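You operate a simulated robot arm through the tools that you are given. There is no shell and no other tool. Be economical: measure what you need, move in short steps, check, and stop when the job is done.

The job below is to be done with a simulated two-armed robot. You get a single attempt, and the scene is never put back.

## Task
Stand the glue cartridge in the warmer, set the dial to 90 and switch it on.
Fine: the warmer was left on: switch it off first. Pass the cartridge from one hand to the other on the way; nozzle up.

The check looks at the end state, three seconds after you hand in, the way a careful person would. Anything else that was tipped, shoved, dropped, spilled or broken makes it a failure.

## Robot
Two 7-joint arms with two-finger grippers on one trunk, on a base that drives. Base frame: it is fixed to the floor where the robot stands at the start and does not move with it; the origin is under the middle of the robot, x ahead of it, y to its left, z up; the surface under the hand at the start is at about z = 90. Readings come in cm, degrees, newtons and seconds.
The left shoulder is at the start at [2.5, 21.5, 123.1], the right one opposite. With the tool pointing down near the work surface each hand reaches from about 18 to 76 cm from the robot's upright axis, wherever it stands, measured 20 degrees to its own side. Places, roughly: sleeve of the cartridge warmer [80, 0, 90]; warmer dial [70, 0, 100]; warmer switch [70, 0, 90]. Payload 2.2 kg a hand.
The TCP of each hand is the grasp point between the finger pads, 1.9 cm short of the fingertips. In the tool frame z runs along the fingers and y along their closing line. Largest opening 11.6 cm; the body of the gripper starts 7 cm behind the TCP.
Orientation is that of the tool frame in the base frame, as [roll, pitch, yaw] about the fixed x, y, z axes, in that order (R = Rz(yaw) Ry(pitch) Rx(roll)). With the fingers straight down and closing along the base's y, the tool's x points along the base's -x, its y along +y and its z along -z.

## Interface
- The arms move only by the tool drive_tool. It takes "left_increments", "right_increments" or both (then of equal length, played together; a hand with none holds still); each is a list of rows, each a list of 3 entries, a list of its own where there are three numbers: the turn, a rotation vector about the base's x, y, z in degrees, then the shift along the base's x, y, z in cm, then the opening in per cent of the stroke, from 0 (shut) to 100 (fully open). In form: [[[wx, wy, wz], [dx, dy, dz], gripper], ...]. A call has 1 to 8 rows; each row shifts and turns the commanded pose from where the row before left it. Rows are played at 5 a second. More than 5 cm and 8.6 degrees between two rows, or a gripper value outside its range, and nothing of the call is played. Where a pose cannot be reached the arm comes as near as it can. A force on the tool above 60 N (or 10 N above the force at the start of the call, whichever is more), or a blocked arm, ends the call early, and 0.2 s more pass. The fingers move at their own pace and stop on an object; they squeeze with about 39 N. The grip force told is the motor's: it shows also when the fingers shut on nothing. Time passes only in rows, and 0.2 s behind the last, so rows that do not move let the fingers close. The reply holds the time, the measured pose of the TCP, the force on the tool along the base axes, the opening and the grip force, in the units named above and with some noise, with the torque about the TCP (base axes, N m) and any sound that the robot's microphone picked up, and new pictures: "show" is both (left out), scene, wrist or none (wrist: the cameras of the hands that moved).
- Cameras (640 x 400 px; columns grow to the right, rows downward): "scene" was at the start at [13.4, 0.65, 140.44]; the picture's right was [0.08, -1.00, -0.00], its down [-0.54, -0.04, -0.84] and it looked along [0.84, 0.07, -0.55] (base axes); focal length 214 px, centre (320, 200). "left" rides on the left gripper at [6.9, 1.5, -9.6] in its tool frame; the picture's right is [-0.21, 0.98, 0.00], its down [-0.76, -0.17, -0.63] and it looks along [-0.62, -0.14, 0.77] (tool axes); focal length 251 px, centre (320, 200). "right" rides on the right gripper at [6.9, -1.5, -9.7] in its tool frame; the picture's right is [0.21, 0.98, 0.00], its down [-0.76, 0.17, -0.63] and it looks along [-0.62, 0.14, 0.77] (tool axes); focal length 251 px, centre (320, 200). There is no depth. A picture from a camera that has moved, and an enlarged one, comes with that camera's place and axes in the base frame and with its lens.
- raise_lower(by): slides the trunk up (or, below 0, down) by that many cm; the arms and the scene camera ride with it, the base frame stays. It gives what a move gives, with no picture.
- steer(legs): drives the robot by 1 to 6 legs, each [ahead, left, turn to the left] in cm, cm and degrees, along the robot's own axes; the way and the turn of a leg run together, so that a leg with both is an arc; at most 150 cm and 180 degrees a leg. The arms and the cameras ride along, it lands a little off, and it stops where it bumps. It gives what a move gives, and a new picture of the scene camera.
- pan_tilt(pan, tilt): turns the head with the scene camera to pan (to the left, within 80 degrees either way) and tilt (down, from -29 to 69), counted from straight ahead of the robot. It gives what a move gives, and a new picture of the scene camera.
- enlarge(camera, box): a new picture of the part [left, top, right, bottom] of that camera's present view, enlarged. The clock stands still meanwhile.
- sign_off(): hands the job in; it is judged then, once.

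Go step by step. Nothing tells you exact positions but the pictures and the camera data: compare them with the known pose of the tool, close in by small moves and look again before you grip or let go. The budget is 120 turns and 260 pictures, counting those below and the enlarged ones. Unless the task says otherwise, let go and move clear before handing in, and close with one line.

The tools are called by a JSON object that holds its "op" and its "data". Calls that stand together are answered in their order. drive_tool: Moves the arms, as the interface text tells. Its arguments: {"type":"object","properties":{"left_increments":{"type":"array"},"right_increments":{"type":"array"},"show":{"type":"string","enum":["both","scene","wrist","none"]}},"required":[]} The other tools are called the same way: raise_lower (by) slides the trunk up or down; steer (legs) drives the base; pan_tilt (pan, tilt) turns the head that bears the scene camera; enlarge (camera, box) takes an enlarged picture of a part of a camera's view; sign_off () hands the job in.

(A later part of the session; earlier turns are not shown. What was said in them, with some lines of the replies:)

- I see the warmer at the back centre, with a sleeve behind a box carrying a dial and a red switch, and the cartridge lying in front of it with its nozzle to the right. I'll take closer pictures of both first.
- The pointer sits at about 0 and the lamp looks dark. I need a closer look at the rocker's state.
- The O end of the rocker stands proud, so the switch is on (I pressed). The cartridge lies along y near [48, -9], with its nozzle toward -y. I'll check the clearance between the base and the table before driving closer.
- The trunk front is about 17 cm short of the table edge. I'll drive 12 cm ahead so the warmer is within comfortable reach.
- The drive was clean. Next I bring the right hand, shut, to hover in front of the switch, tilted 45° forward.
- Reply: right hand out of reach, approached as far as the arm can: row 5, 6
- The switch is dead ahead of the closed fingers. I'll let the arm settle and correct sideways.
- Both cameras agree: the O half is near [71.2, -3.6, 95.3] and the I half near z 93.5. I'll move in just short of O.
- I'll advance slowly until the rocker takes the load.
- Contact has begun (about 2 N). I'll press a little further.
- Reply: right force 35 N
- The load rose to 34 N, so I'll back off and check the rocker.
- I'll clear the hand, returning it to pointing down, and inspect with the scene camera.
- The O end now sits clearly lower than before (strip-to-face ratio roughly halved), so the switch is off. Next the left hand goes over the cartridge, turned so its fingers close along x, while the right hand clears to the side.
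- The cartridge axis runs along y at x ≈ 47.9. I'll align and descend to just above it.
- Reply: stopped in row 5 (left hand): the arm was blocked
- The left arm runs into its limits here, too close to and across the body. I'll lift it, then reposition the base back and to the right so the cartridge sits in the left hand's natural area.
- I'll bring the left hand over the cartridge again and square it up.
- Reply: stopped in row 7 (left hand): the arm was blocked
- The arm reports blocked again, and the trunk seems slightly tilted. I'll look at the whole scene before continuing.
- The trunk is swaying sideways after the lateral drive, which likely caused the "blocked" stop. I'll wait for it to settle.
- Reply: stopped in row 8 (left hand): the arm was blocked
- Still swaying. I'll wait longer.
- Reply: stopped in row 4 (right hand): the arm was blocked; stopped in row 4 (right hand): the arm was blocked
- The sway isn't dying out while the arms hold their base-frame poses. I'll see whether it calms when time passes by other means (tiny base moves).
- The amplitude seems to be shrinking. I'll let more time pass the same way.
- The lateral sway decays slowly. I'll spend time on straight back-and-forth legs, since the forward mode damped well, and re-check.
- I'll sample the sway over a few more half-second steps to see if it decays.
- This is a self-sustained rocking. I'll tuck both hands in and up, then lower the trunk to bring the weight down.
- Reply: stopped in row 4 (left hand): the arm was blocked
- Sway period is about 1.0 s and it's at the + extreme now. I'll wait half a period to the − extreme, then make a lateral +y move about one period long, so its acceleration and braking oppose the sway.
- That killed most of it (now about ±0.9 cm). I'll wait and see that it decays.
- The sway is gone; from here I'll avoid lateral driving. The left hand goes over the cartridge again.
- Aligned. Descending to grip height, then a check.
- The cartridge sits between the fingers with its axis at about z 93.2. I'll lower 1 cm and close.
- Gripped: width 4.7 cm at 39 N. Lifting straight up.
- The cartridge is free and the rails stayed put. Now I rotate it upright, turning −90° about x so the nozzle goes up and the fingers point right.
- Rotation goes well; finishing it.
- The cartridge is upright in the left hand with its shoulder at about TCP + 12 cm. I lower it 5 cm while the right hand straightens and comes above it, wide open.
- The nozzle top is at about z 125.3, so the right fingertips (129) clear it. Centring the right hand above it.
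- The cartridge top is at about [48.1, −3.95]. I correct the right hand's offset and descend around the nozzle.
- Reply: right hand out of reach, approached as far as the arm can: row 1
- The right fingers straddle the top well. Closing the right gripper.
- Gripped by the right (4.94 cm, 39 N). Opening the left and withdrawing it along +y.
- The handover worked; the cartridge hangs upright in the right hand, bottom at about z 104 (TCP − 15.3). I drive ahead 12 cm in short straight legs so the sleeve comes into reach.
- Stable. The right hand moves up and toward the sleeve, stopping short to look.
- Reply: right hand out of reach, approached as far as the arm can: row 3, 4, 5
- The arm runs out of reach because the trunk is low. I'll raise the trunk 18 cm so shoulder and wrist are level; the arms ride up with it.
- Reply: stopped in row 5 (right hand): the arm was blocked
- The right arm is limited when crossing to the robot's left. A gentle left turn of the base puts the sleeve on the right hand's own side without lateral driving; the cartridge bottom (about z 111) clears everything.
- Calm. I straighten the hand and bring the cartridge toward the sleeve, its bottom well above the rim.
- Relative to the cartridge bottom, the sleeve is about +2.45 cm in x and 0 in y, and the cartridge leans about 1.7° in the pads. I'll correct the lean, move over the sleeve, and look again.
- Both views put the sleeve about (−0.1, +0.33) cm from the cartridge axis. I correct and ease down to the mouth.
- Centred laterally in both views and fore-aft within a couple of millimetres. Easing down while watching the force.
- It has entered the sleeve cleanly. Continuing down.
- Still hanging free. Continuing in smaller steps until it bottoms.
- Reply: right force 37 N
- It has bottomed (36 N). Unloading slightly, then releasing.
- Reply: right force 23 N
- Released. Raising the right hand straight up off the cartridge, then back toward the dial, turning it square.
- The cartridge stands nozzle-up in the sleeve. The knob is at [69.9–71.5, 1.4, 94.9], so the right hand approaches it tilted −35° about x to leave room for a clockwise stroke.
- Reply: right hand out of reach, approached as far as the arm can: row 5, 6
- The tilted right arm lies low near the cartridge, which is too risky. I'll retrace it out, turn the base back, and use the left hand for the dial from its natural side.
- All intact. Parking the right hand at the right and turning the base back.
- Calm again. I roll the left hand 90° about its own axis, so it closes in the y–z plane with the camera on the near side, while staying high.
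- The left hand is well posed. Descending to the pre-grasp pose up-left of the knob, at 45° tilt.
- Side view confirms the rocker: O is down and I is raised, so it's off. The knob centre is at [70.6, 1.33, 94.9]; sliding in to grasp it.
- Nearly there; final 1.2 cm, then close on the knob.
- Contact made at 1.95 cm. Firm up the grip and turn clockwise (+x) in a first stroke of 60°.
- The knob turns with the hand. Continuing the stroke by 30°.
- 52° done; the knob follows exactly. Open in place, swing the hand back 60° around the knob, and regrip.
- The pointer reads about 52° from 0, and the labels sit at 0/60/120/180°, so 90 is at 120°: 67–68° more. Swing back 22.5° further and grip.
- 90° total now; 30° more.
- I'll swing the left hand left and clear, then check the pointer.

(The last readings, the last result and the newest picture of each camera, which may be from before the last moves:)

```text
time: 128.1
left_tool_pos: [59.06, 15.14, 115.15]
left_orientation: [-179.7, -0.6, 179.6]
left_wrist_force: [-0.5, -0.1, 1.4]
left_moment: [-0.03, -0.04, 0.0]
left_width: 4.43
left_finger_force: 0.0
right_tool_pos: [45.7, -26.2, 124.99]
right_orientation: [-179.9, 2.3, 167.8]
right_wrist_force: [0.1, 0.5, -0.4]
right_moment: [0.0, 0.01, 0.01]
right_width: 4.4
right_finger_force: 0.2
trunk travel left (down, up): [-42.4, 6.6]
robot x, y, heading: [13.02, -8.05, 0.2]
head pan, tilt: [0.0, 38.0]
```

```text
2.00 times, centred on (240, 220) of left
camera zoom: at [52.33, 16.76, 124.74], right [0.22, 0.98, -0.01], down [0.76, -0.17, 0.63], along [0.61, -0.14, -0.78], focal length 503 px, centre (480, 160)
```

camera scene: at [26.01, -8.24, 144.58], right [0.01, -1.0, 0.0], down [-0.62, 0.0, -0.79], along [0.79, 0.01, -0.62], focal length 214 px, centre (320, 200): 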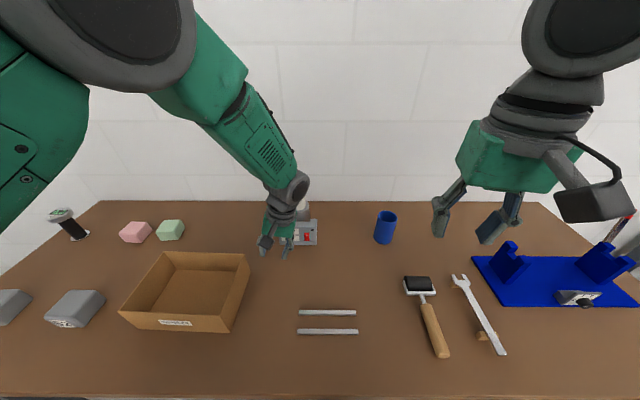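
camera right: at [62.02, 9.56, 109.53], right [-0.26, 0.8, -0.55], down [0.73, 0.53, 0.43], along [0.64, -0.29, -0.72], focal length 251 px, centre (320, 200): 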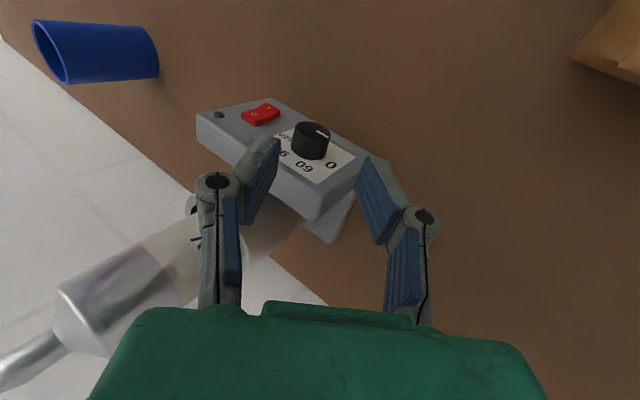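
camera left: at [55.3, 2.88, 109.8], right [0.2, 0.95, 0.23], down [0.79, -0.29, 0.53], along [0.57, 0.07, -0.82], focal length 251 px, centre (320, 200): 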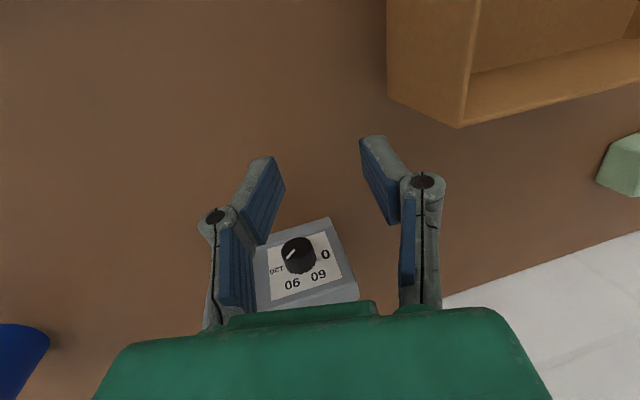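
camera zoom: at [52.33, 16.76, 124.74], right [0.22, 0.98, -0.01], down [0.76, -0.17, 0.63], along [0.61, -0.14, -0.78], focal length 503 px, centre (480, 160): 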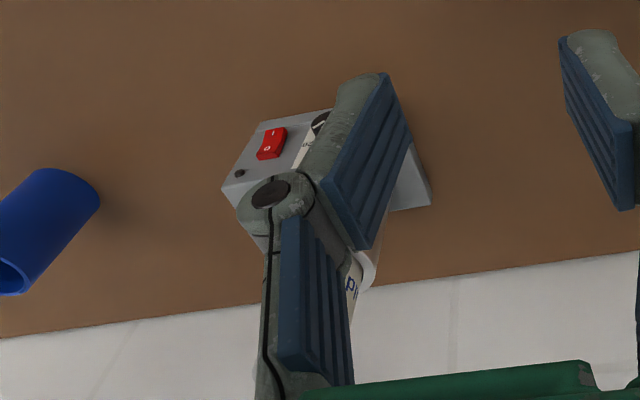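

Pointer measures about 46° above right, while the 90 label sits at about 60°: roughly 13° too far. I'll bring the left hand back over the knob for a closer look and a small correction.

{"op": "drive_tool", "data": {"left_increments": [[[0, 0, 0], [2.2, -3.4, -0.8], 38], [[0, 0, 0], [2.2, -3.4, -0.8], 38], [[0, 0, 0], [2.2, -3.4, -0.8], 38], [[0, 0, 0], [2.2, -3.4, -0.8], 38], [[0, 0, 0], [0, 0, -4], 38], [[0, 0, 0], [0, 0, 0], 38]], "show": "wrist"}}

{"op": "enlarge", "data": {"camera": "left", "box": [260, 120, 400, 220]}}

```text
time: 129.5
left_tool_pos: [67.92, 1.09, 107.63]
left_orientation: [-179.9, -0.7, 179.7]
left_wrist_force: [0.1, -0.4, 0.4]
left_moment: [0.02, 0.02, -0.01]
left_width: 4.4
left_finger_force: 0.1
right_tool_pos: [45.82, -26.57, 124.99]
right_orientation: [180.0, 2.3, 167.8]
right_wrist_force: [-0.6, 0.3, 0.6]
right_moment: [0.02, -0.02, -0.02]
right_width: 4.41
right_finger_force: 0.1
trunk travel left (down, up): [-42.4, 6.6]
robot x, y, heading: [12.85, -8.28, 0.4]
head pan, tilt: [0.0, 38.0]
camera left: at [61.01, 2.7, 117.3], right [0.22, 0.98, 0.0], down [0.76, -0.17, 0.62], along [0.61, -0.14, -0.78], focal length 251 px, centre (320, 200)
```

left: 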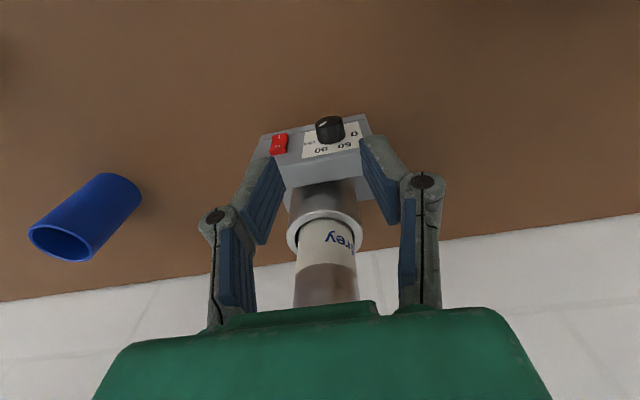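

```text
4.00 times, centred on (330, 170) of left
camera zoom: at [61.01, 2.7, 117.3], right [0.22, 0.98, 0.0], down [0.76, -0.17, 0.62], along [0.61, -0.14, -0.78], focal length 1006 px, centre (280, 320)
```

zoom: 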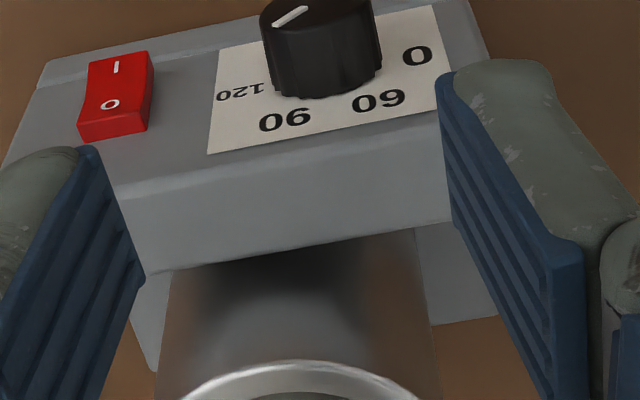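

Both views say the pointer is past the 90 mark. Descending onto the knob again.

{"op": "drive_tool", "data": {"left_increments": [[[0, 0, 0], [1, 0.3, -3.5], 38], [[0, 0, 0], [1, 0, -3.5], 38], [[0, 0, 0], [0, 0, -3], 38], [[0, 0, 0], [0, 0, -2.7], 38], [[0, 0, 0], [0, 0, 0], 38]], "show": "none"}}

{"op": "enlarge", "data": {"camera": "left", "box": [200, 100, 440, 260]}}

```text
time: 130.7
left_tool_pos: [70.01, 1.58, 95.01]
left_orientation: [-179.8, -0.7, 179.8]
left_wrist_force: [0.5, 0.3, -0.2]
left_moment: [0.0, -0.02, 0.04]
left_width: 4.4
left_finger_force: 0.0
right_tool_pos: [45.76, -26.75, 125.0]
right_orientation: [179.9, 2.2, 167.6]
right_wrist_force: [0.6, -0.4, 0.0]
right_moment: [0.01, 0.0, 0.0]
right_width: 4.4
right_finger_force: 0.0
trunk travel left (down, up): [-42.4, 6.6]
robot x, y, heading: [12.71, -7.86, 0.6]
head pan, tilt: [0.0, 38.0]
```

```text
2.50 times, centred on (320, 180) of left
camera zoom: at [63.18, 3.11, 104.71], right [0.22, 0.98, 0.0], down [0.76, -0.17, 0.62], along [0.61, -0.14, -0.78], focal length 629 px, centre (320, 250)
```

zoom: 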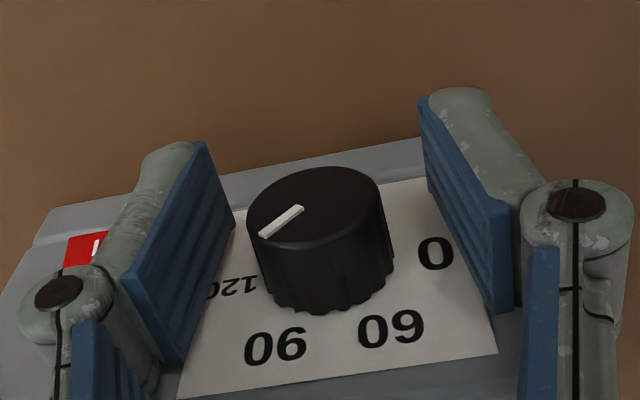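

The label geometry confirms 90 at 60° above right; the pointer is at about 43–46°. Grip and turn back 15°.

{"op": "drive_tool", "data": {"left_increments": [[[0, 0, 0], [-0.1, -0.15, -0.05], 25], [[0, 0, 0], [0, 0, 0], 10], [[0, 0, 0], [0, 0, 0], 0], [[0, 0, 0], [0, 0, 0], 0]], "show": "none"}}

{"op": "enlarge", "data": {"camera": "left", "box": [200, 100, 440, 260]}}

{"op": "drive_tool", "data": {"left_increments": [[[-7.5, 0, 0], [0, 0, 0], 0], [[-7.5, 0, 0], [0, 0, 0], 0], [[0, 0, 0], [0, 0, 0], 0], [[0, 0, 0], [0, 0, 0], 0]], "show": "none"}}

{"op": "enlarge", "data": {"camera": "left", "box": [200, 100, 440, 260]}}

```text
time: 131.7
left_tool_pos: [70.07, 1.41, 94.99]
left_orientation: [-179.9, -0.8, 179.8]
left_wrist_force: [0.9, 4.2, -1.1]
left_moment: [0.03, 0.18, 0.57]
left_width: 1.87
left_finger_force: 43.8
right_tool_pos: [45.81, -26.62, 124.96]
right_orientation: [-179.9, 2.2, 167.7]
right_wrist_force: [-0.1, 0.6, 0.0]
right_moment: [-0.02, -0.03, -0.01]
right_width: 4.39
right_finger_force: 0.0
trunk travel left (down, up): [-42.4, 6.6]
robot x, y, heading: [12.92, -7.94, 0.5]
head pan, tilt: [0.0, 38.0]
```

```text
2.50 times, centred on (320, 180) of left
camera zoom: at [63.17, 2.99, 104.65], right [0.22, 0.98, 0.0], down [0.76, -0.17, 0.62], along [0.61, -0.14, -0.78], focal length 629 px, centre (320, 250)
```

zoom: 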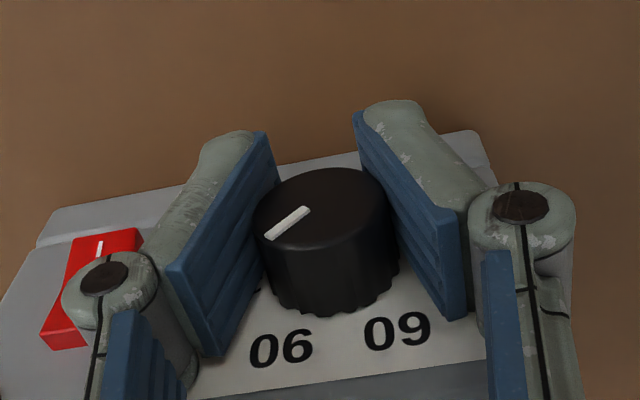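

```text
time: 132.7
left_tool_pos: [70.08, 1.55, 95.03]
left_orientation: [-164.8, -0.5, 179.6]
left_wrist_force: [-1.1, 6.8, 2.0]
left_moment: [-0.01, 0.29, 0.34]
left_width: 1.9
left_finger_force: 44.2
right_tool_pos: [45.86, -26.57, 124.93]
right_orientation: [-179.9, 2.2, 167.7]
right_wrist_force: [-0.5, -0.3, 0.3]
right_moment: [0.04, 0.0, 0.02]
right_width: 4.42
right_finger_force: 0.1
trunk travel left (down, up): [-42.4, 6.6]
robot x, y, heading: [13.36, -8.08, 0.5]
head pan, tilt: [0.0, 38.0]
```

```text
2.50 times, centred on (320, 180) of left
camera zoom: at [63.16, 5.47, 103.91], right [0.22, 0.94, -0.26], down [0.76, 0.0, 0.65], along [0.61, -0.34, -0.72], focal length 629 px, centre (320, 250)
```

zoom: 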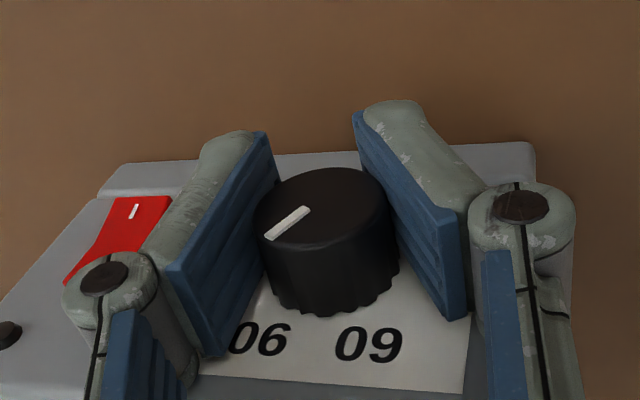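

It followed. Release, back off, and check with the scene camera.

{"op": "drive_tool", "data": {"left_increments": [[[0, 0, 0], [0, 0, 0], 25], [[0, 0, 0], [0, 0, 0], 38], [[0, 0, 0], [0, 0, 0], 38], [[0, 0, 0], [-1.5, 0.5, 1], 38], [[0, 0, 0], [-3, 1.5, 3], 38], [[0, 0, 0], [-3, 2.5, 3], 38], [[0, 0, 0], [0, 3.5, 3], 38], [[0, 0, 0], [0, 3.5, 3], 38]], "show": "none"}}

{"op": "enlarge", "data": {"camera": "scene", "box": [288, 222, 312, 243]}}

```text
time: 134.5
left_tool_pos: [62.56, 13.31, 108.32]
left_orientation: [-164.7, -0.5, 179.4]
left_wrist_force: [-0.6, -0.1, 0.8]
left_moment: [-0.01, -0.04, 0.03]
left_width: 4.41
left_finger_force: 0.1
right_tool_pos: [45.73, -26.33, 125.04]
right_orientation: [-179.9, 2.3, 167.6]
right_wrist_force: [-0.2, 0.2, 0.3]
right_moment: [-0.02, -0.03, 0.02]
right_width: 4.41
right_finger_force: 0.1
trunk travel left (down, up): [-42.4, 6.6]
robot x, y, heading: [13.02, -7.98, 0.5]
head pan, tilt: [0.0, 38.0]
```

```text
16.00 times, centred on (300, 232) of scene
camera zoom: at [26.0, -7.78, 144.58], right [0.01, -1.0, 0.0], down [-0.62, -0.01, -0.79], along [0.79, 0.0, -0.62], focal length 3432 px, centre (640, -320)
```

zoom: 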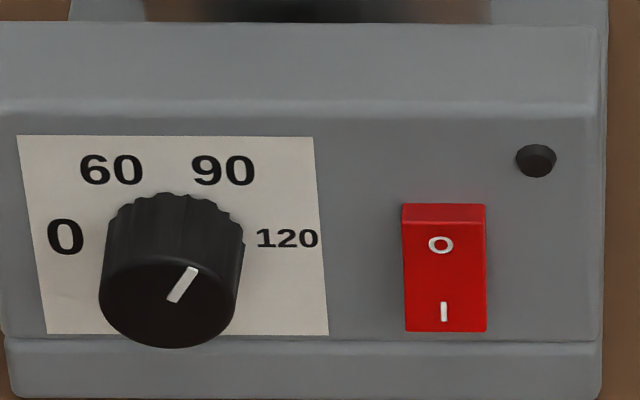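

Allowing for the view's shear, the pointer is at about 62° and the 90 label at about 61°: the dial is on 90. Now the left hand, shut and tilted 45° forward, goes to the switch.

{"op": "drive_tool", "data": {"left_increments": [[[2.5, -7.5, 0], [-0.75, -2.8, 0.5], 0], [[2.5, -7.5, 0], [-0.75, -2.8, 0.5], 0], [[2.5, -7.5, 0], [-0.75, -2.8, 0], 0], [[2.5, -7.5, 0], [-0.75, -2.8, 0], 0], [[2.5, -7.5, 0], [-0.75, -2.8, 0], 0], [[2.5, -7.5, 0], [-0.75, -2.8, 0], 0], [[0, 0, 0], [0, 0, 0], 0], [[0, 0, 0], [0, 0, 0], 0]], "show": "both"}}

{"op": "enlarge", "data": {"camera": "left", "box": [230, 80, 410, 210]}}

```text
time: 136.3
left_tool_pos: [59.0, -3.47, 110.64]
left_orientation: [-179.9, 44.2, 176.7]
left_wrist_force: [0.3, 0.6, 0.3]
left_moment: [-0.01, -0.02, 0.01]
left_width: 0.0
left_finger_force: 28.9
right_tool_pos: [45.79, -26.52, 124.94]
right_orientation: [179.9, 2.3, 167.7]
right_wrist_force: [-0.1, 0.4, 0.6]
right_moment: [0.01, 0.01, -0.03]
right_width: 4.4
right_finger_force: 0.1
trunk travel left (down, up): [-42.4, 6.6]
robot x, y, heading: [12.85, -8.4, 0.5]
head pan, tilt: [0.0, 38.0]
camera scene: at [26.05, -8.25, 144.57], right [0.01, -1.0, 0.0], down [-0.62, 0.0, -0.79], along [0.79, 0.01, -0.62], focal length 214 px, centre (320, 200)
camera left: at [47.35, -1.25, 112.72], right [0.21, 0.97, 0.15], down [0.09, -0.17, 0.98], along [0.97, -0.19, -0.12], focal length 251 px, centre (320, 200)
```

scene: 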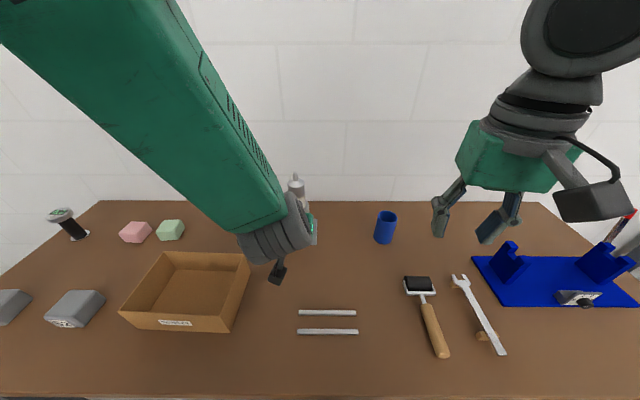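
left: 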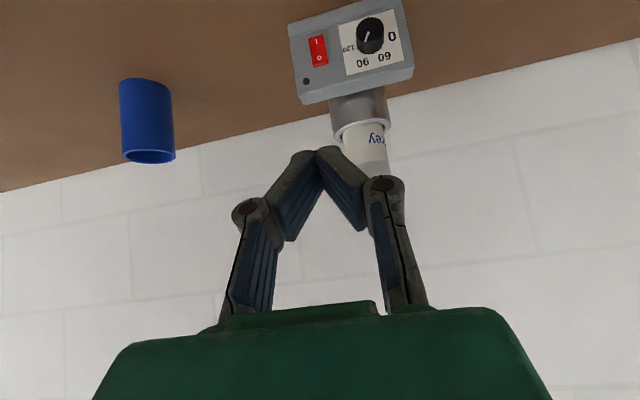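

```text
3.08 times, centred on (320, 145) of left
camera zoom: at [47.35, -1.25, 112.72], right [0.21, 0.97, 0.15], down [0.09, -0.17, 0.98], along [0.97, -0.19, -0.12], focal length 774 px, centre (320, 369)
```

zoom: 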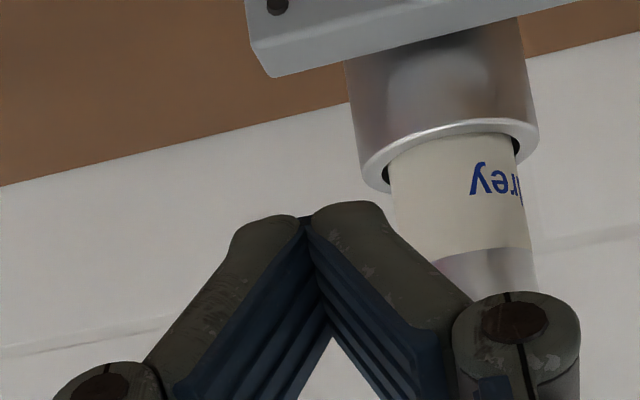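

{"op": "enlarge", "data": {"camera": "left", "box": [290, 0, 410, 80]}}

{"op": "drive_tool", "data": {"left_increments": [[[0, 0, 0], [1.6, 0, -4.1], 0], [[0, 0, 0], [1.6, 0, -4.1], 0], [[0, 0, 0], [1.6, 0, -4.1], 0], [[0, 0, 0], [1.6, -0.1, -4.2], 0], [[0, 0, 0], [0, 0, 0], 0]], "show": "both"}}

{"op": "enlarge", "data": {"camera": "left", "box": [220, 60, 460, 220]}}

```text
5.00 times, centred on (350, 40) of left
camera zoom: at [47.35, -1.25, 112.72], right [0.21, 0.97, 0.15], down [0.09, -0.17, 0.98], along [0.97, -0.19, -0.12], focal length 1257 px, centre (170, 1000)
```

zoom: 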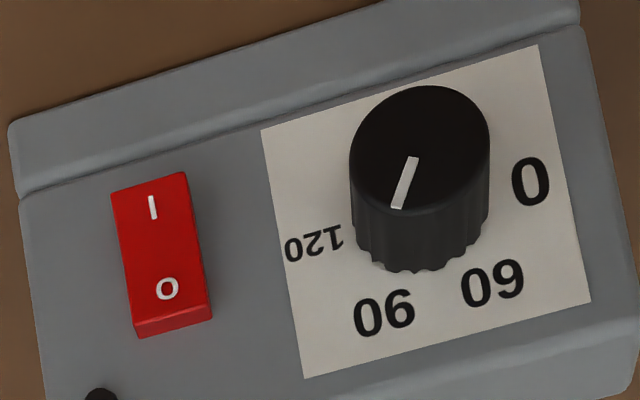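

```text
time: 137.5
left_tool_pos: [64.62, -3.86, 92.85]
left_orientation: [175.6, 43.5, 171.9]
left_wrist_force: [-0.5, -0.6, -0.4]
left_moment: [0.01, 0.0, 0.01]
left_width: 0.01
left_finger_force: 28.0
right_tool_pos: [45.76, -26.79, 124.94]
right_orientation: [179.8, 2.2, 167.7]
right_wrist_force: [0.2, -1.0, 0.0]
right_moment: [-0.01, -0.01, 0.02]
right_width: 4.42
right_finger_force: 0.0
trunk travel left (down, up): [-42.4, 6.6]
robot x, y, heading: [13.3, -7.74, 0.3]
head pan, tilt: [0.0, 38.0]
camera scene: at [26.16, -8.41, 144.57], right [0.01, -1.0, 0.0], down [-0.62, 0.0, -0.79], along [0.79, 0.01, -0.62], focal length 214 px, centre (320, 200)
camera left: at [53.16, -1.45, 95.1], right [0.24, 0.95, 0.2], down [0.09, -0.23, 0.97], along [0.97, -0.22, -0.14], focal length 251 px, centre (320, 200)
```

scene: 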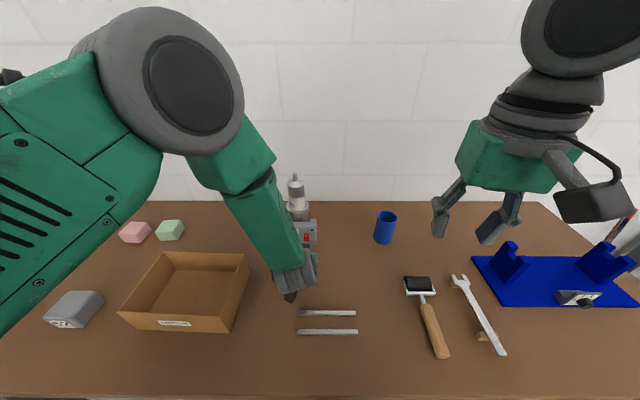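
left: 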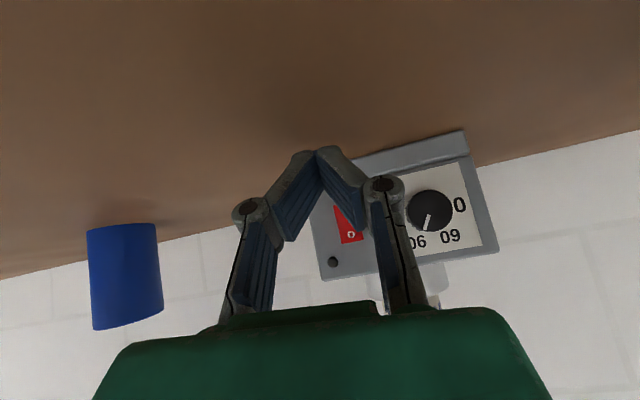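

```text
2.50 times, centred on (340, 140) of left
camera zoom: at [53.16, -1.45, 95.1], right [0.24, 0.95, 0.2], down [0.09, -0.23, 0.97], along [0.97, -0.22, -0.14], focal length 629 px, centre (270, 350)
```

zoom: 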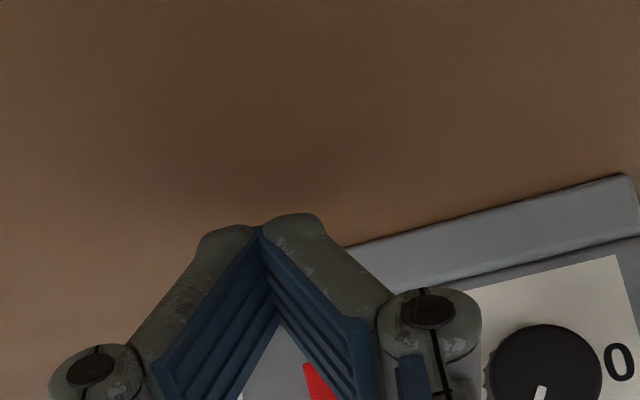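

The hand sits slightly low (z 92.9) for pressing I. I'll raise it a little and settle before pressing.

{"op": "drive_tool", "data": {"left_increments": [[[0, 0, 0], [0, 0.2, 1.0], 0], [[0, 0, 0], [0, 0, 0], 0], [[0, 0, 0], [0, 0, 0], 0]], "show": "none"}}

```text
time: 138.3
left_tool_pos: [64.6, -3.66, 93.84]
left_orientation: [176.1, 43.6, 172.3]
left_wrist_force: [-0.3, 0.6, 0.1]
left_moment: [0.0, -0.03, -0.01]
left_width: 0.0
left_finger_force: 28.3
right_tool_pos: [45.84, -26.57, 124.88]
right_orientation: [179.9, 2.2, 167.7]
right_wrist_force: [0.4, -0.3, 0.6]
right_moment: [-0.01, 0.02, 0.0]
right_width: 4.41
right_finger_force: 0.2
trunk travel left (down, up): [-42.4, 6.6]
robot x, y, heading: [13.2, -8.09, 0.4]
head pan, tilt: [0.0, 38.0]
```

Leading edge is at z ≈ 93.2, y ≈ −3.66, level with the I half. Advancing.

{"op": "drive_tool", "data": {"left_increments": [[[0, 0, 0], [1.3, 0, 0], 0], [[0, 0, 0], [1.2, 0, 0], 0], [[0, 0, 0], [0.7, 0, 0], 0], [[0, 0, 0], [0.3, 0, 0], 0], [[0, 0, 0], [0.2, 0, 0], 0], [[0, 0, 0], [0, 0, 0], 0]], "show": "wrist"}}

```text
time: 139.7
left_tool_pos: [68.03, -3.84, 93.53]
left_orientation: [176.0, 43.5, 171.8]
left_wrist_force: [0.1, -0.8, 0.1]
left_moment: [-0.02, 0.0, 0.01]
left_width: 0.0
left_finger_force: 28.6
right_tool_pos: [45.86, -26.68, 124.91]
right_orientation: [179.8, 2.2, 167.7]
right_wrist_force: [-0.4, -0.1, -0.1]
right_moment: [0.04, 0.03, 0.0]
right_width: 4.4
right_finger_force: 0.2
trunk travel left (down, up): [-42.4, 6.6]
robot x, y, heading: [13.55, -7.99, 0.3]
head pan, tilt: [0.0, 38.0]
camera left: at [56.6, -1.37, 95.79], right [0.24, 0.95, 0.2], down [0.09, -0.23, 0.97], along [0.97, -0.22, -0.14], focal length 251 px, centre (320, 200)
```

left: 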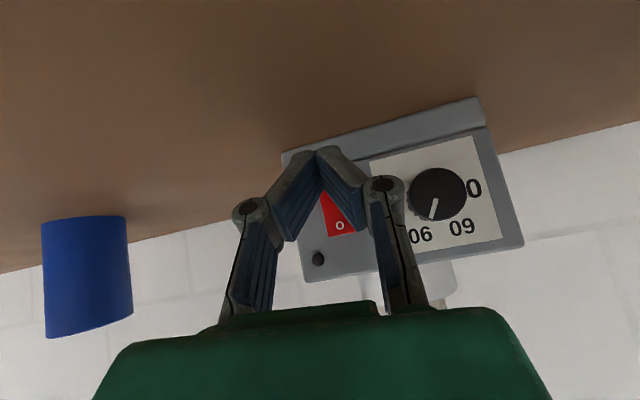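

Slightly low; raise 0.4 and press in small steps.

{"op": "drive_tool", "data": {"left_increments": [[[0, 0, 0], [0, 0.1, 0.45], 0], [[0, 0, 0], [0.3, 0, 0], 0], [[0, 0, 0], [0.3, 0, 0], 0], [[0, 0, 0], [0.2, 0, 0], 0], [[0, 0, 0], [0.2, 0, 0], 0]], "show": "none"}}

```text
time: 140.9
left_tool_pos: [68.73, -3.85, 94.19]
left_orientation: [176.0, 43.5, 172.0]
left_wrist_force: [-23.1, 2.3, 2.8]
left_moment: [0.0, 0.05, 0.17]
left_width: 0.0
left_finger_force: 28.4
right_tool_pos: [45.48, -26.69, 124.95]
right_orientation: [179.9, 2.3, 167.7]
right_wrist_force: [0.5, 0.7, 0.1]
right_moment: [0.03, -0.02, -0.02]
right_width: 4.4
right_finger_force: 0.2
trunk travel left (down, up): [-42.4, 6.6]
robot x, y, heading: [13.14, -8.02, 0.3]
head pan, tilt: [0.0, 38.0]
```

{"op": "drive_tool", "data": {"left_increments": [[[0, 0, 0], [0.2, 0, -0.1], 0], [[0, 0, 0], [0.2, 0, 0], 0], [[0, 0, 0], [0, 0, 0], 0]], "show": "none"}}

{"op": "drive_tool", "data": {"left_increments": [[[0, 0, 0], [-1.5, 0, 0], 0], [[0, 0, 0], [-3.5, 0, 2], 0], [[0, 0, 0], [-3, 0, 4], 0], [[0, 0, 0], [-2, 0, 4.5], 0], [[0, 0, 0], [0, 0, 4.5], 0], [[0, 0, 0], [0, 0, 0], 0]], "show": "wrist"}}

{"op": "enlarge", "data": {"camera": "left", "box": [280, 0, 420, 100]}}

```text
time: 141.7
left_tool_pos: [68.86, -3.86, 94.07]
left_orientation: [175.7, 43.5, 171.7]
left_wrist_force: [-42.7, 0.4, 14.6]
left_moment: [0.13, -0.06, 0.32]
left_width: 0.02
left_finger_force: 28.4
right_tool_pos: [45.16, -26.63, 125.08]
right_orientation: [179.9, 2.4, 167.7]
right_wrist_force: [0.8, 0.0, 0.2]
right_moment: [-0.02, 0.0, 0.03]
right_width: 4.4
right_finger_force: 0.1
trunk travel left (down, up): [-42.4, 6.6]
robot x, y, heading: [13.19, -8.42, 0.3]
head pan, tilt: [0.0, 38.0]
```

```text
time: 142.8
left_tool_pos: [53.62, -2.95, 95.4]
left_orientation: [179.0, 30.0, 176.1]
left_wrist_force: [0.4, -1.2, -1.0]
left_moment: [-0.03, 0.0, -0.05]
left_width: 0.0
left_finger_force: 28.2
right_tool_pos: [45.71, -26.69, 124.97]
right_orientation: [179.8, 2.1, 167.7]
right_wrist_force: [0.3, 0.0, 0.8]
right_moment: [-0.01, -0.01, -0.01]
right_width: 4.4
right_finger_force: 0.0
trunk travel left (down, up): [-42.4, 6.6]
robot x, y, heading: [13.08, -8.02, 0.2]
head pan, tilt: [0.0, 38.0]
stopped in row 5 (left hand): the arm was blocked; the commanded pose is now the measured one
camera left: at [42.94, -0.82, 100.29], right [0.24, 0.96, 0.12], down [0.33, -0.2, 0.92], along [0.91, -0.19, -0.36], focal length 251 px, centre (320, 200)
```

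left: 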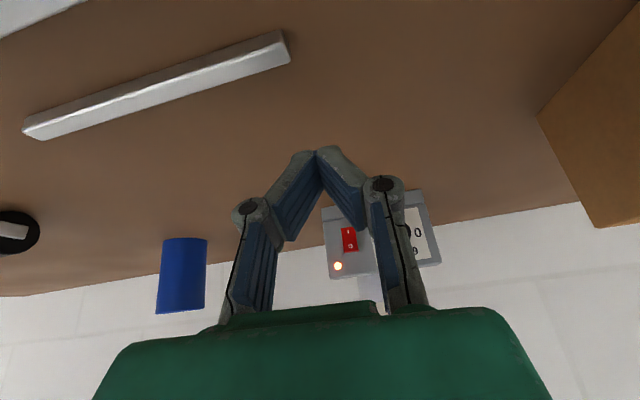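

```text
4.00 times, centred on (350, 50) of left
camera zoom: at [42.94, -0.82, 100.29], right [0.24, 0.96, 0.12], down [0.33, -0.2, 0.92], along [0.91, -0.19, -0.36], focal length 1006 px, centre (200, 800)
```

zoom: 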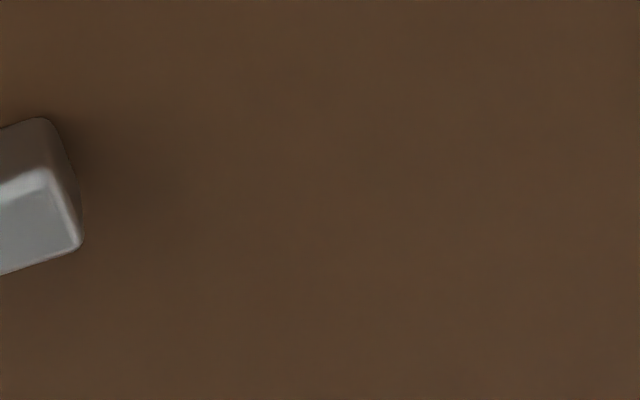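

The lamp is lit: the warmer is on. The arm got stuck while retreating, so I'll check the scene before lifting it.

{"op": "drive_tool", "data": {"left_increments": [[[0, 0, 0], [0, 0, 1.5], 0], [[0, 0, 0], [0, 0, 1.5], 0], [[0, 0, 0], [0, 0, 0], 0]], "show": "scene"}}

```text
time: 143.6
left_tool_pos: [53.52, -2.27, 98.02]
left_orientation: [-179.9, 28.9, 177.9]
left_wrist_force: [-0.2, -0.3, 0.7]
left_moment: [0.01, 0.01, 0.03]
left_width: 0.02
left_finger_force: 28.4
right_tool_pos: [45.57, -26.55, 124.97]
right_orientation: [179.9, 2.3, 167.7]
right_wrist_force: [0.0, 0.0, 0.4]
right_moment: [0.0, 0.02, -0.02]
right_width: 4.39
right_finger_force: 0.1
trunk travel left (down, up): [-42.4, 6.6]
robot x, y, heading: [13.19, -8.19, 0.4]
head pan, tilt: [0.0, 38.0]
camera scene: at [26.07, -8.19, 144.56], right [0.01, -1.0, 0.0], down [-0.62, 0.0, -0.79], along [0.79, 0.01, -0.62], focal length 214 px, centre (320, 200)
```

scene: 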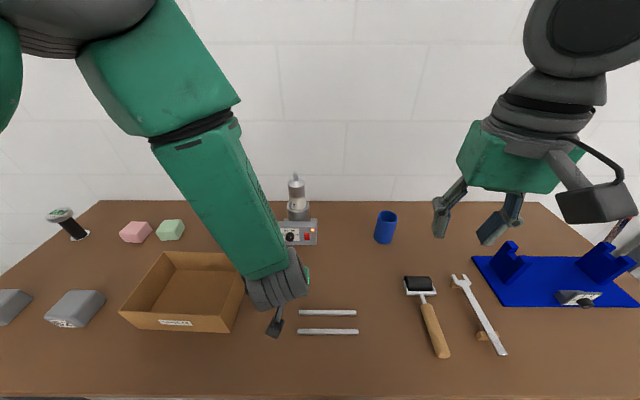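

Nothing has been moved. Lifting the left hand up in small steps.

{"op": "drive_tool", "data": {"left_increments": [[[0, 0, 0], [0, 0, 2.5], 0], [[0, 2, 0], [0, 0, 3], 0], [[0, 4, 0], [0, 0, 3.5], 0], [[0, 4, 0], [0, 0.5, 3.5], 0], [[0, 4, 0], [0, 1, 3.5], 0], [[0, 4, 0], [0, 1.5, 3.5], 0], [[0, 4, 0], [0, 2, 3], 0]], "show": "scene"}}

{"op": "enlarge", "data": {"camera": "scene", "box": [265, 165, 335, 250]}}

```text
time: 144.2
left_tool_pos: [48.32, -2.26, 96.32]
left_orientation: [-177.8, 16.6, 179.9]
left_wrist_force: [0.1, 0.3, 0.1]
left_moment: [0.02, -0.01, 0.02]
left_width: 0.01
left_finger_force: 28.4
right_tool_pos: [45.27, -26.64, 125.07]
right_orientation: [179.9, 2.4, 167.8]
right_wrist_force: [-0.2, -0.2, 0.6]
right_moment: [0.0, 0.02, 0.01]
right_width: 4.43
right_finger_force: 0.1
trunk travel left (down, up): [-42.4, 6.6]
robot x, y, heading: [13.29, -7.92, 0.3]
head pan, tilt: [0.0, 38.0]
stopped in row 2 (left hand): the arm was blocked; the commanded pose is now the measured one
camera scene: at [26.03, -8.21, 144.57], right [0.01, -1.0, 0.0], down [-0.62, 0.0, -0.79], along [0.79, 0.01, -0.62], focal length 214 px, centre (320, 200)
```

scene: 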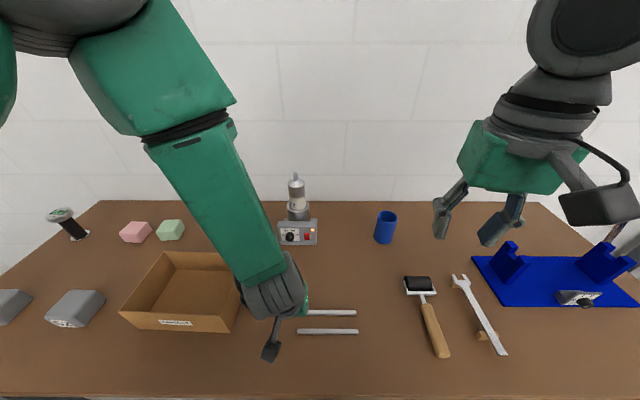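

```text
4.71 times, centred on (300, 208) of scene
camera zoom: at [26.03, -8.21, 144.57], right [0.01, -1.0, 0.0], down [-0.62, 0.0, -0.79], along [0.79, 0.01, -0.62], focal length 1009 px, centre (414, 165)
```

zoom: 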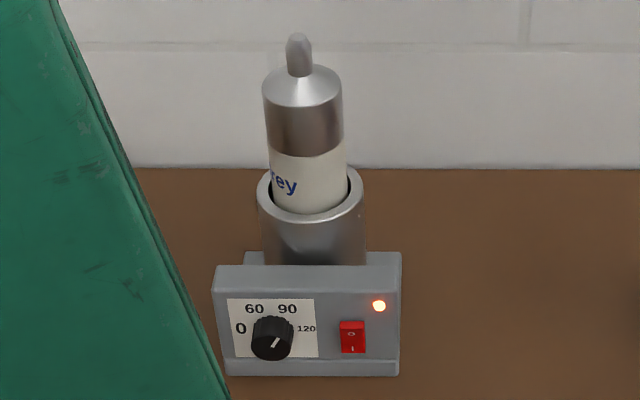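

The state looks right: lamp lit, dial on 90, cartridge upright. The left arm is in an awkward configuration near its limits, so I'll lift it by raising the trunk.

{"op": "raise_lower", "data": {"by": 6.4}}

{"op": "drive_tool", "data": {"left_increments": [[[0, 0, 0], [1, 1.5, 0.5], 0], [[0, 0, 0], [1, 2, 1], 0], [[0, 0, 0], [0.5, 2, 1.5], 0]], "show": "scene"}}

```text
time: 145.2
left_tool_pos: [48.63, -2.28, 102.85]
left_orientation: [-177.8, 16.5, 179.8]
left_wrist_force: [-0.3, 0.3, 0.4]
left_moment: [0.0, -0.01, -0.04]
left_width: 0.02
left_finger_force: 28.6
right_tool_pos: [45.44, -26.66, 131.37]
right_orientation: [179.8, 2.5, 167.8]
right_wrist_force: [-0.1, -0.7, -0.2]
right_moment: [0.0, -0.06, -0.01]
right_width: 4.41
right_finger_force: 0.0
trunk travel left (down, up): [-48.8, 0.2]
robot x, y, heading: [12.89, -8.0, 0.5]
head pan, tilt: [0.0, 38.0]
```

```text
time: 146.0
left_tool_pos: [50.77, 3.13, 105.65]
left_orientation: [-178.0, 16.7, 179.4]
left_wrist_force: [-0.3, -0.2, 0.4]
left_moment: [-0.01, 0.0, -0.01]
left_width: 0.0
left_finger_force: 27.8
right_tool_pos: [45.25, -26.53, 131.55]
right_orientation: [180.0, 2.4, 167.7]
right_wrist_force: [-0.4, 0.0, 0.6]
right_moment: [0.04, 0.01, 0.01]
right_width: 4.41
right_finger_force: 0.1
trunk travel left (down, up): [-48.8, 0.2]
robot x, y, heading: [12.92, -7.97, 0.6]
head pan, tilt: [0.0, 38.0]
camera scene: at [26.05, -8.03, 150.97], right [0.01, -1.0, 0.0], down [-0.62, 0.0, -0.79], along [0.79, 0.01, -0.62], focal length 214 px, centre (320, 200)
```

scene: 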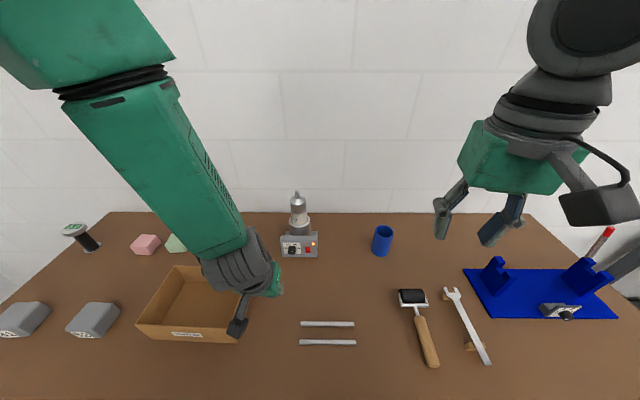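

The left arm moves well again. Lifting it further and clear to the left, above the box.

{"op": "drive_tool", "data": {"left_increments": [[[0, 3, 0], [0.5, 1.5, 3.5], 20], [[0, 3, 0], [0.5, 1.5, 3.5], 20], [[0, 3, 0], [0.5, 1.5, 3.5], 20], [[0, 3, 0], [0, 1.5, 3.5], 20], [[0, 0, 0], [0, 1.5, 3.5], 20], [[0, 0, 0], [0, 1, 2], 20], [[0, 0, 0], [0, 0, 0], 20]], "show": "scene"}}

{"op": "enlarge", "data": {"camera": "scene", "box": [270, 180, 330, 265]}}

{"op": "enlarge", "data": {"camera": "scene", "box": [280, 232, 322, 260]}}

```text
time: 147.6
left_tool_pos: [52.59, 11.86, 125.16]
left_orientation: [-177.9, 4.5, 179.6]
left_wrist_force: [-0.2, -0.7, -0.3]
left_moment: [-0.01, 0.04, 0.01]
left_width: 2.34
left_finger_force: 0.1
right_tool_pos: [45.4, -26.55, 131.48]
right_orientation: [179.8, 2.3, 167.6]
right_wrist_force: [-0.4, 0.6, -0.4]
right_moment: [-0.02, -0.02, -0.03]
right_width: 4.4
right_finger_force: 0.0
trunk travel left (down, up): [-48.8, 0.2]
robot x, y, heading: [12.95, -8.18, 0.3]
head pan, tilt: [0.0, 38.0]
camera scene: at [26.13, -8.14, 150.96], right [0.01, -1.0, 0.0], down [-0.62, 0.0, -0.79], along [0.79, 0.01, -0.62], focal length 214 px, centre (320, 200)
```

scene: 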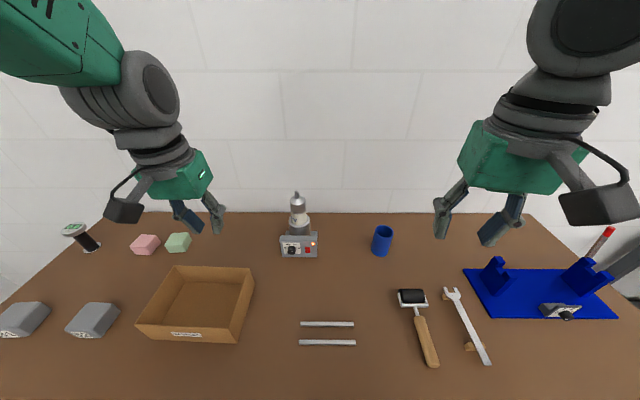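

```text
4.71 times, centred on (300, 222) of scene
camera zoom: at [26.13, -8.14, 150.96], right [0.01, -1.0, 0.0], down [-0.62, 0.0, -0.79], along [0.79, 0.01, -0.62], focal length 1009 px, centre (414, 94)
```

zoom: 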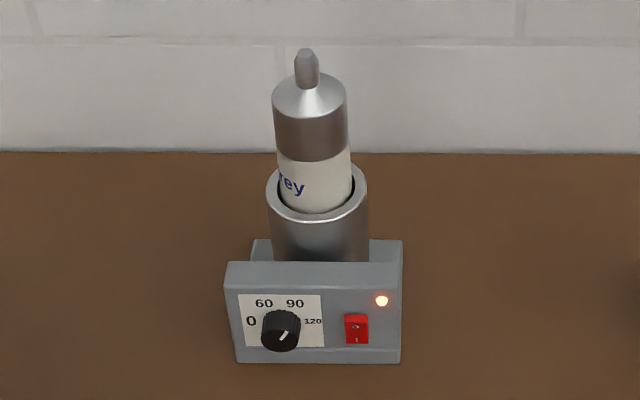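

```text
14.29 times, centred on (301, 246) of scene
camera zoom: at [26.13, -8.14, 150.96], right [0.01, -1.0, 0.0], down [-0.62, 0.0, -0.79], along [0.79, 0.01, -0.62], focal length 3064 px, centre (591, -457)
```

zoom: 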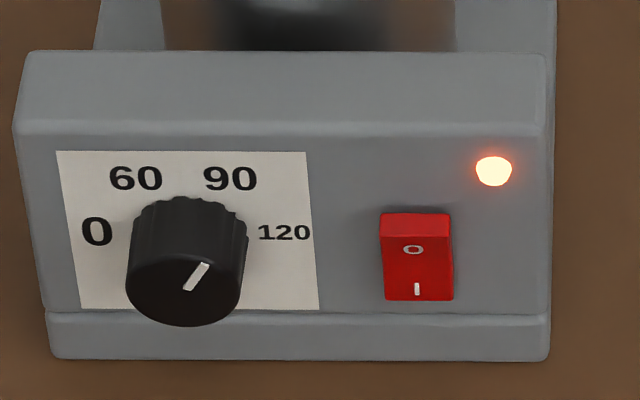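

The final view shows the cartridge seated nozzle-up, the pointer lined up with 90, the rocker on I and the lamp lit. Both hands are clear and nothing else has moved, so I'm handing in.

{"op": "sign_off", "data": {}}

```text
The job is handed in.
```

The glue cartridge is standing nozzle up in the warmer: I switched the warmer off first, passed the cartridge from the left hand to the right on the way, then set the dial to 90 and switched it on (lamp lit).
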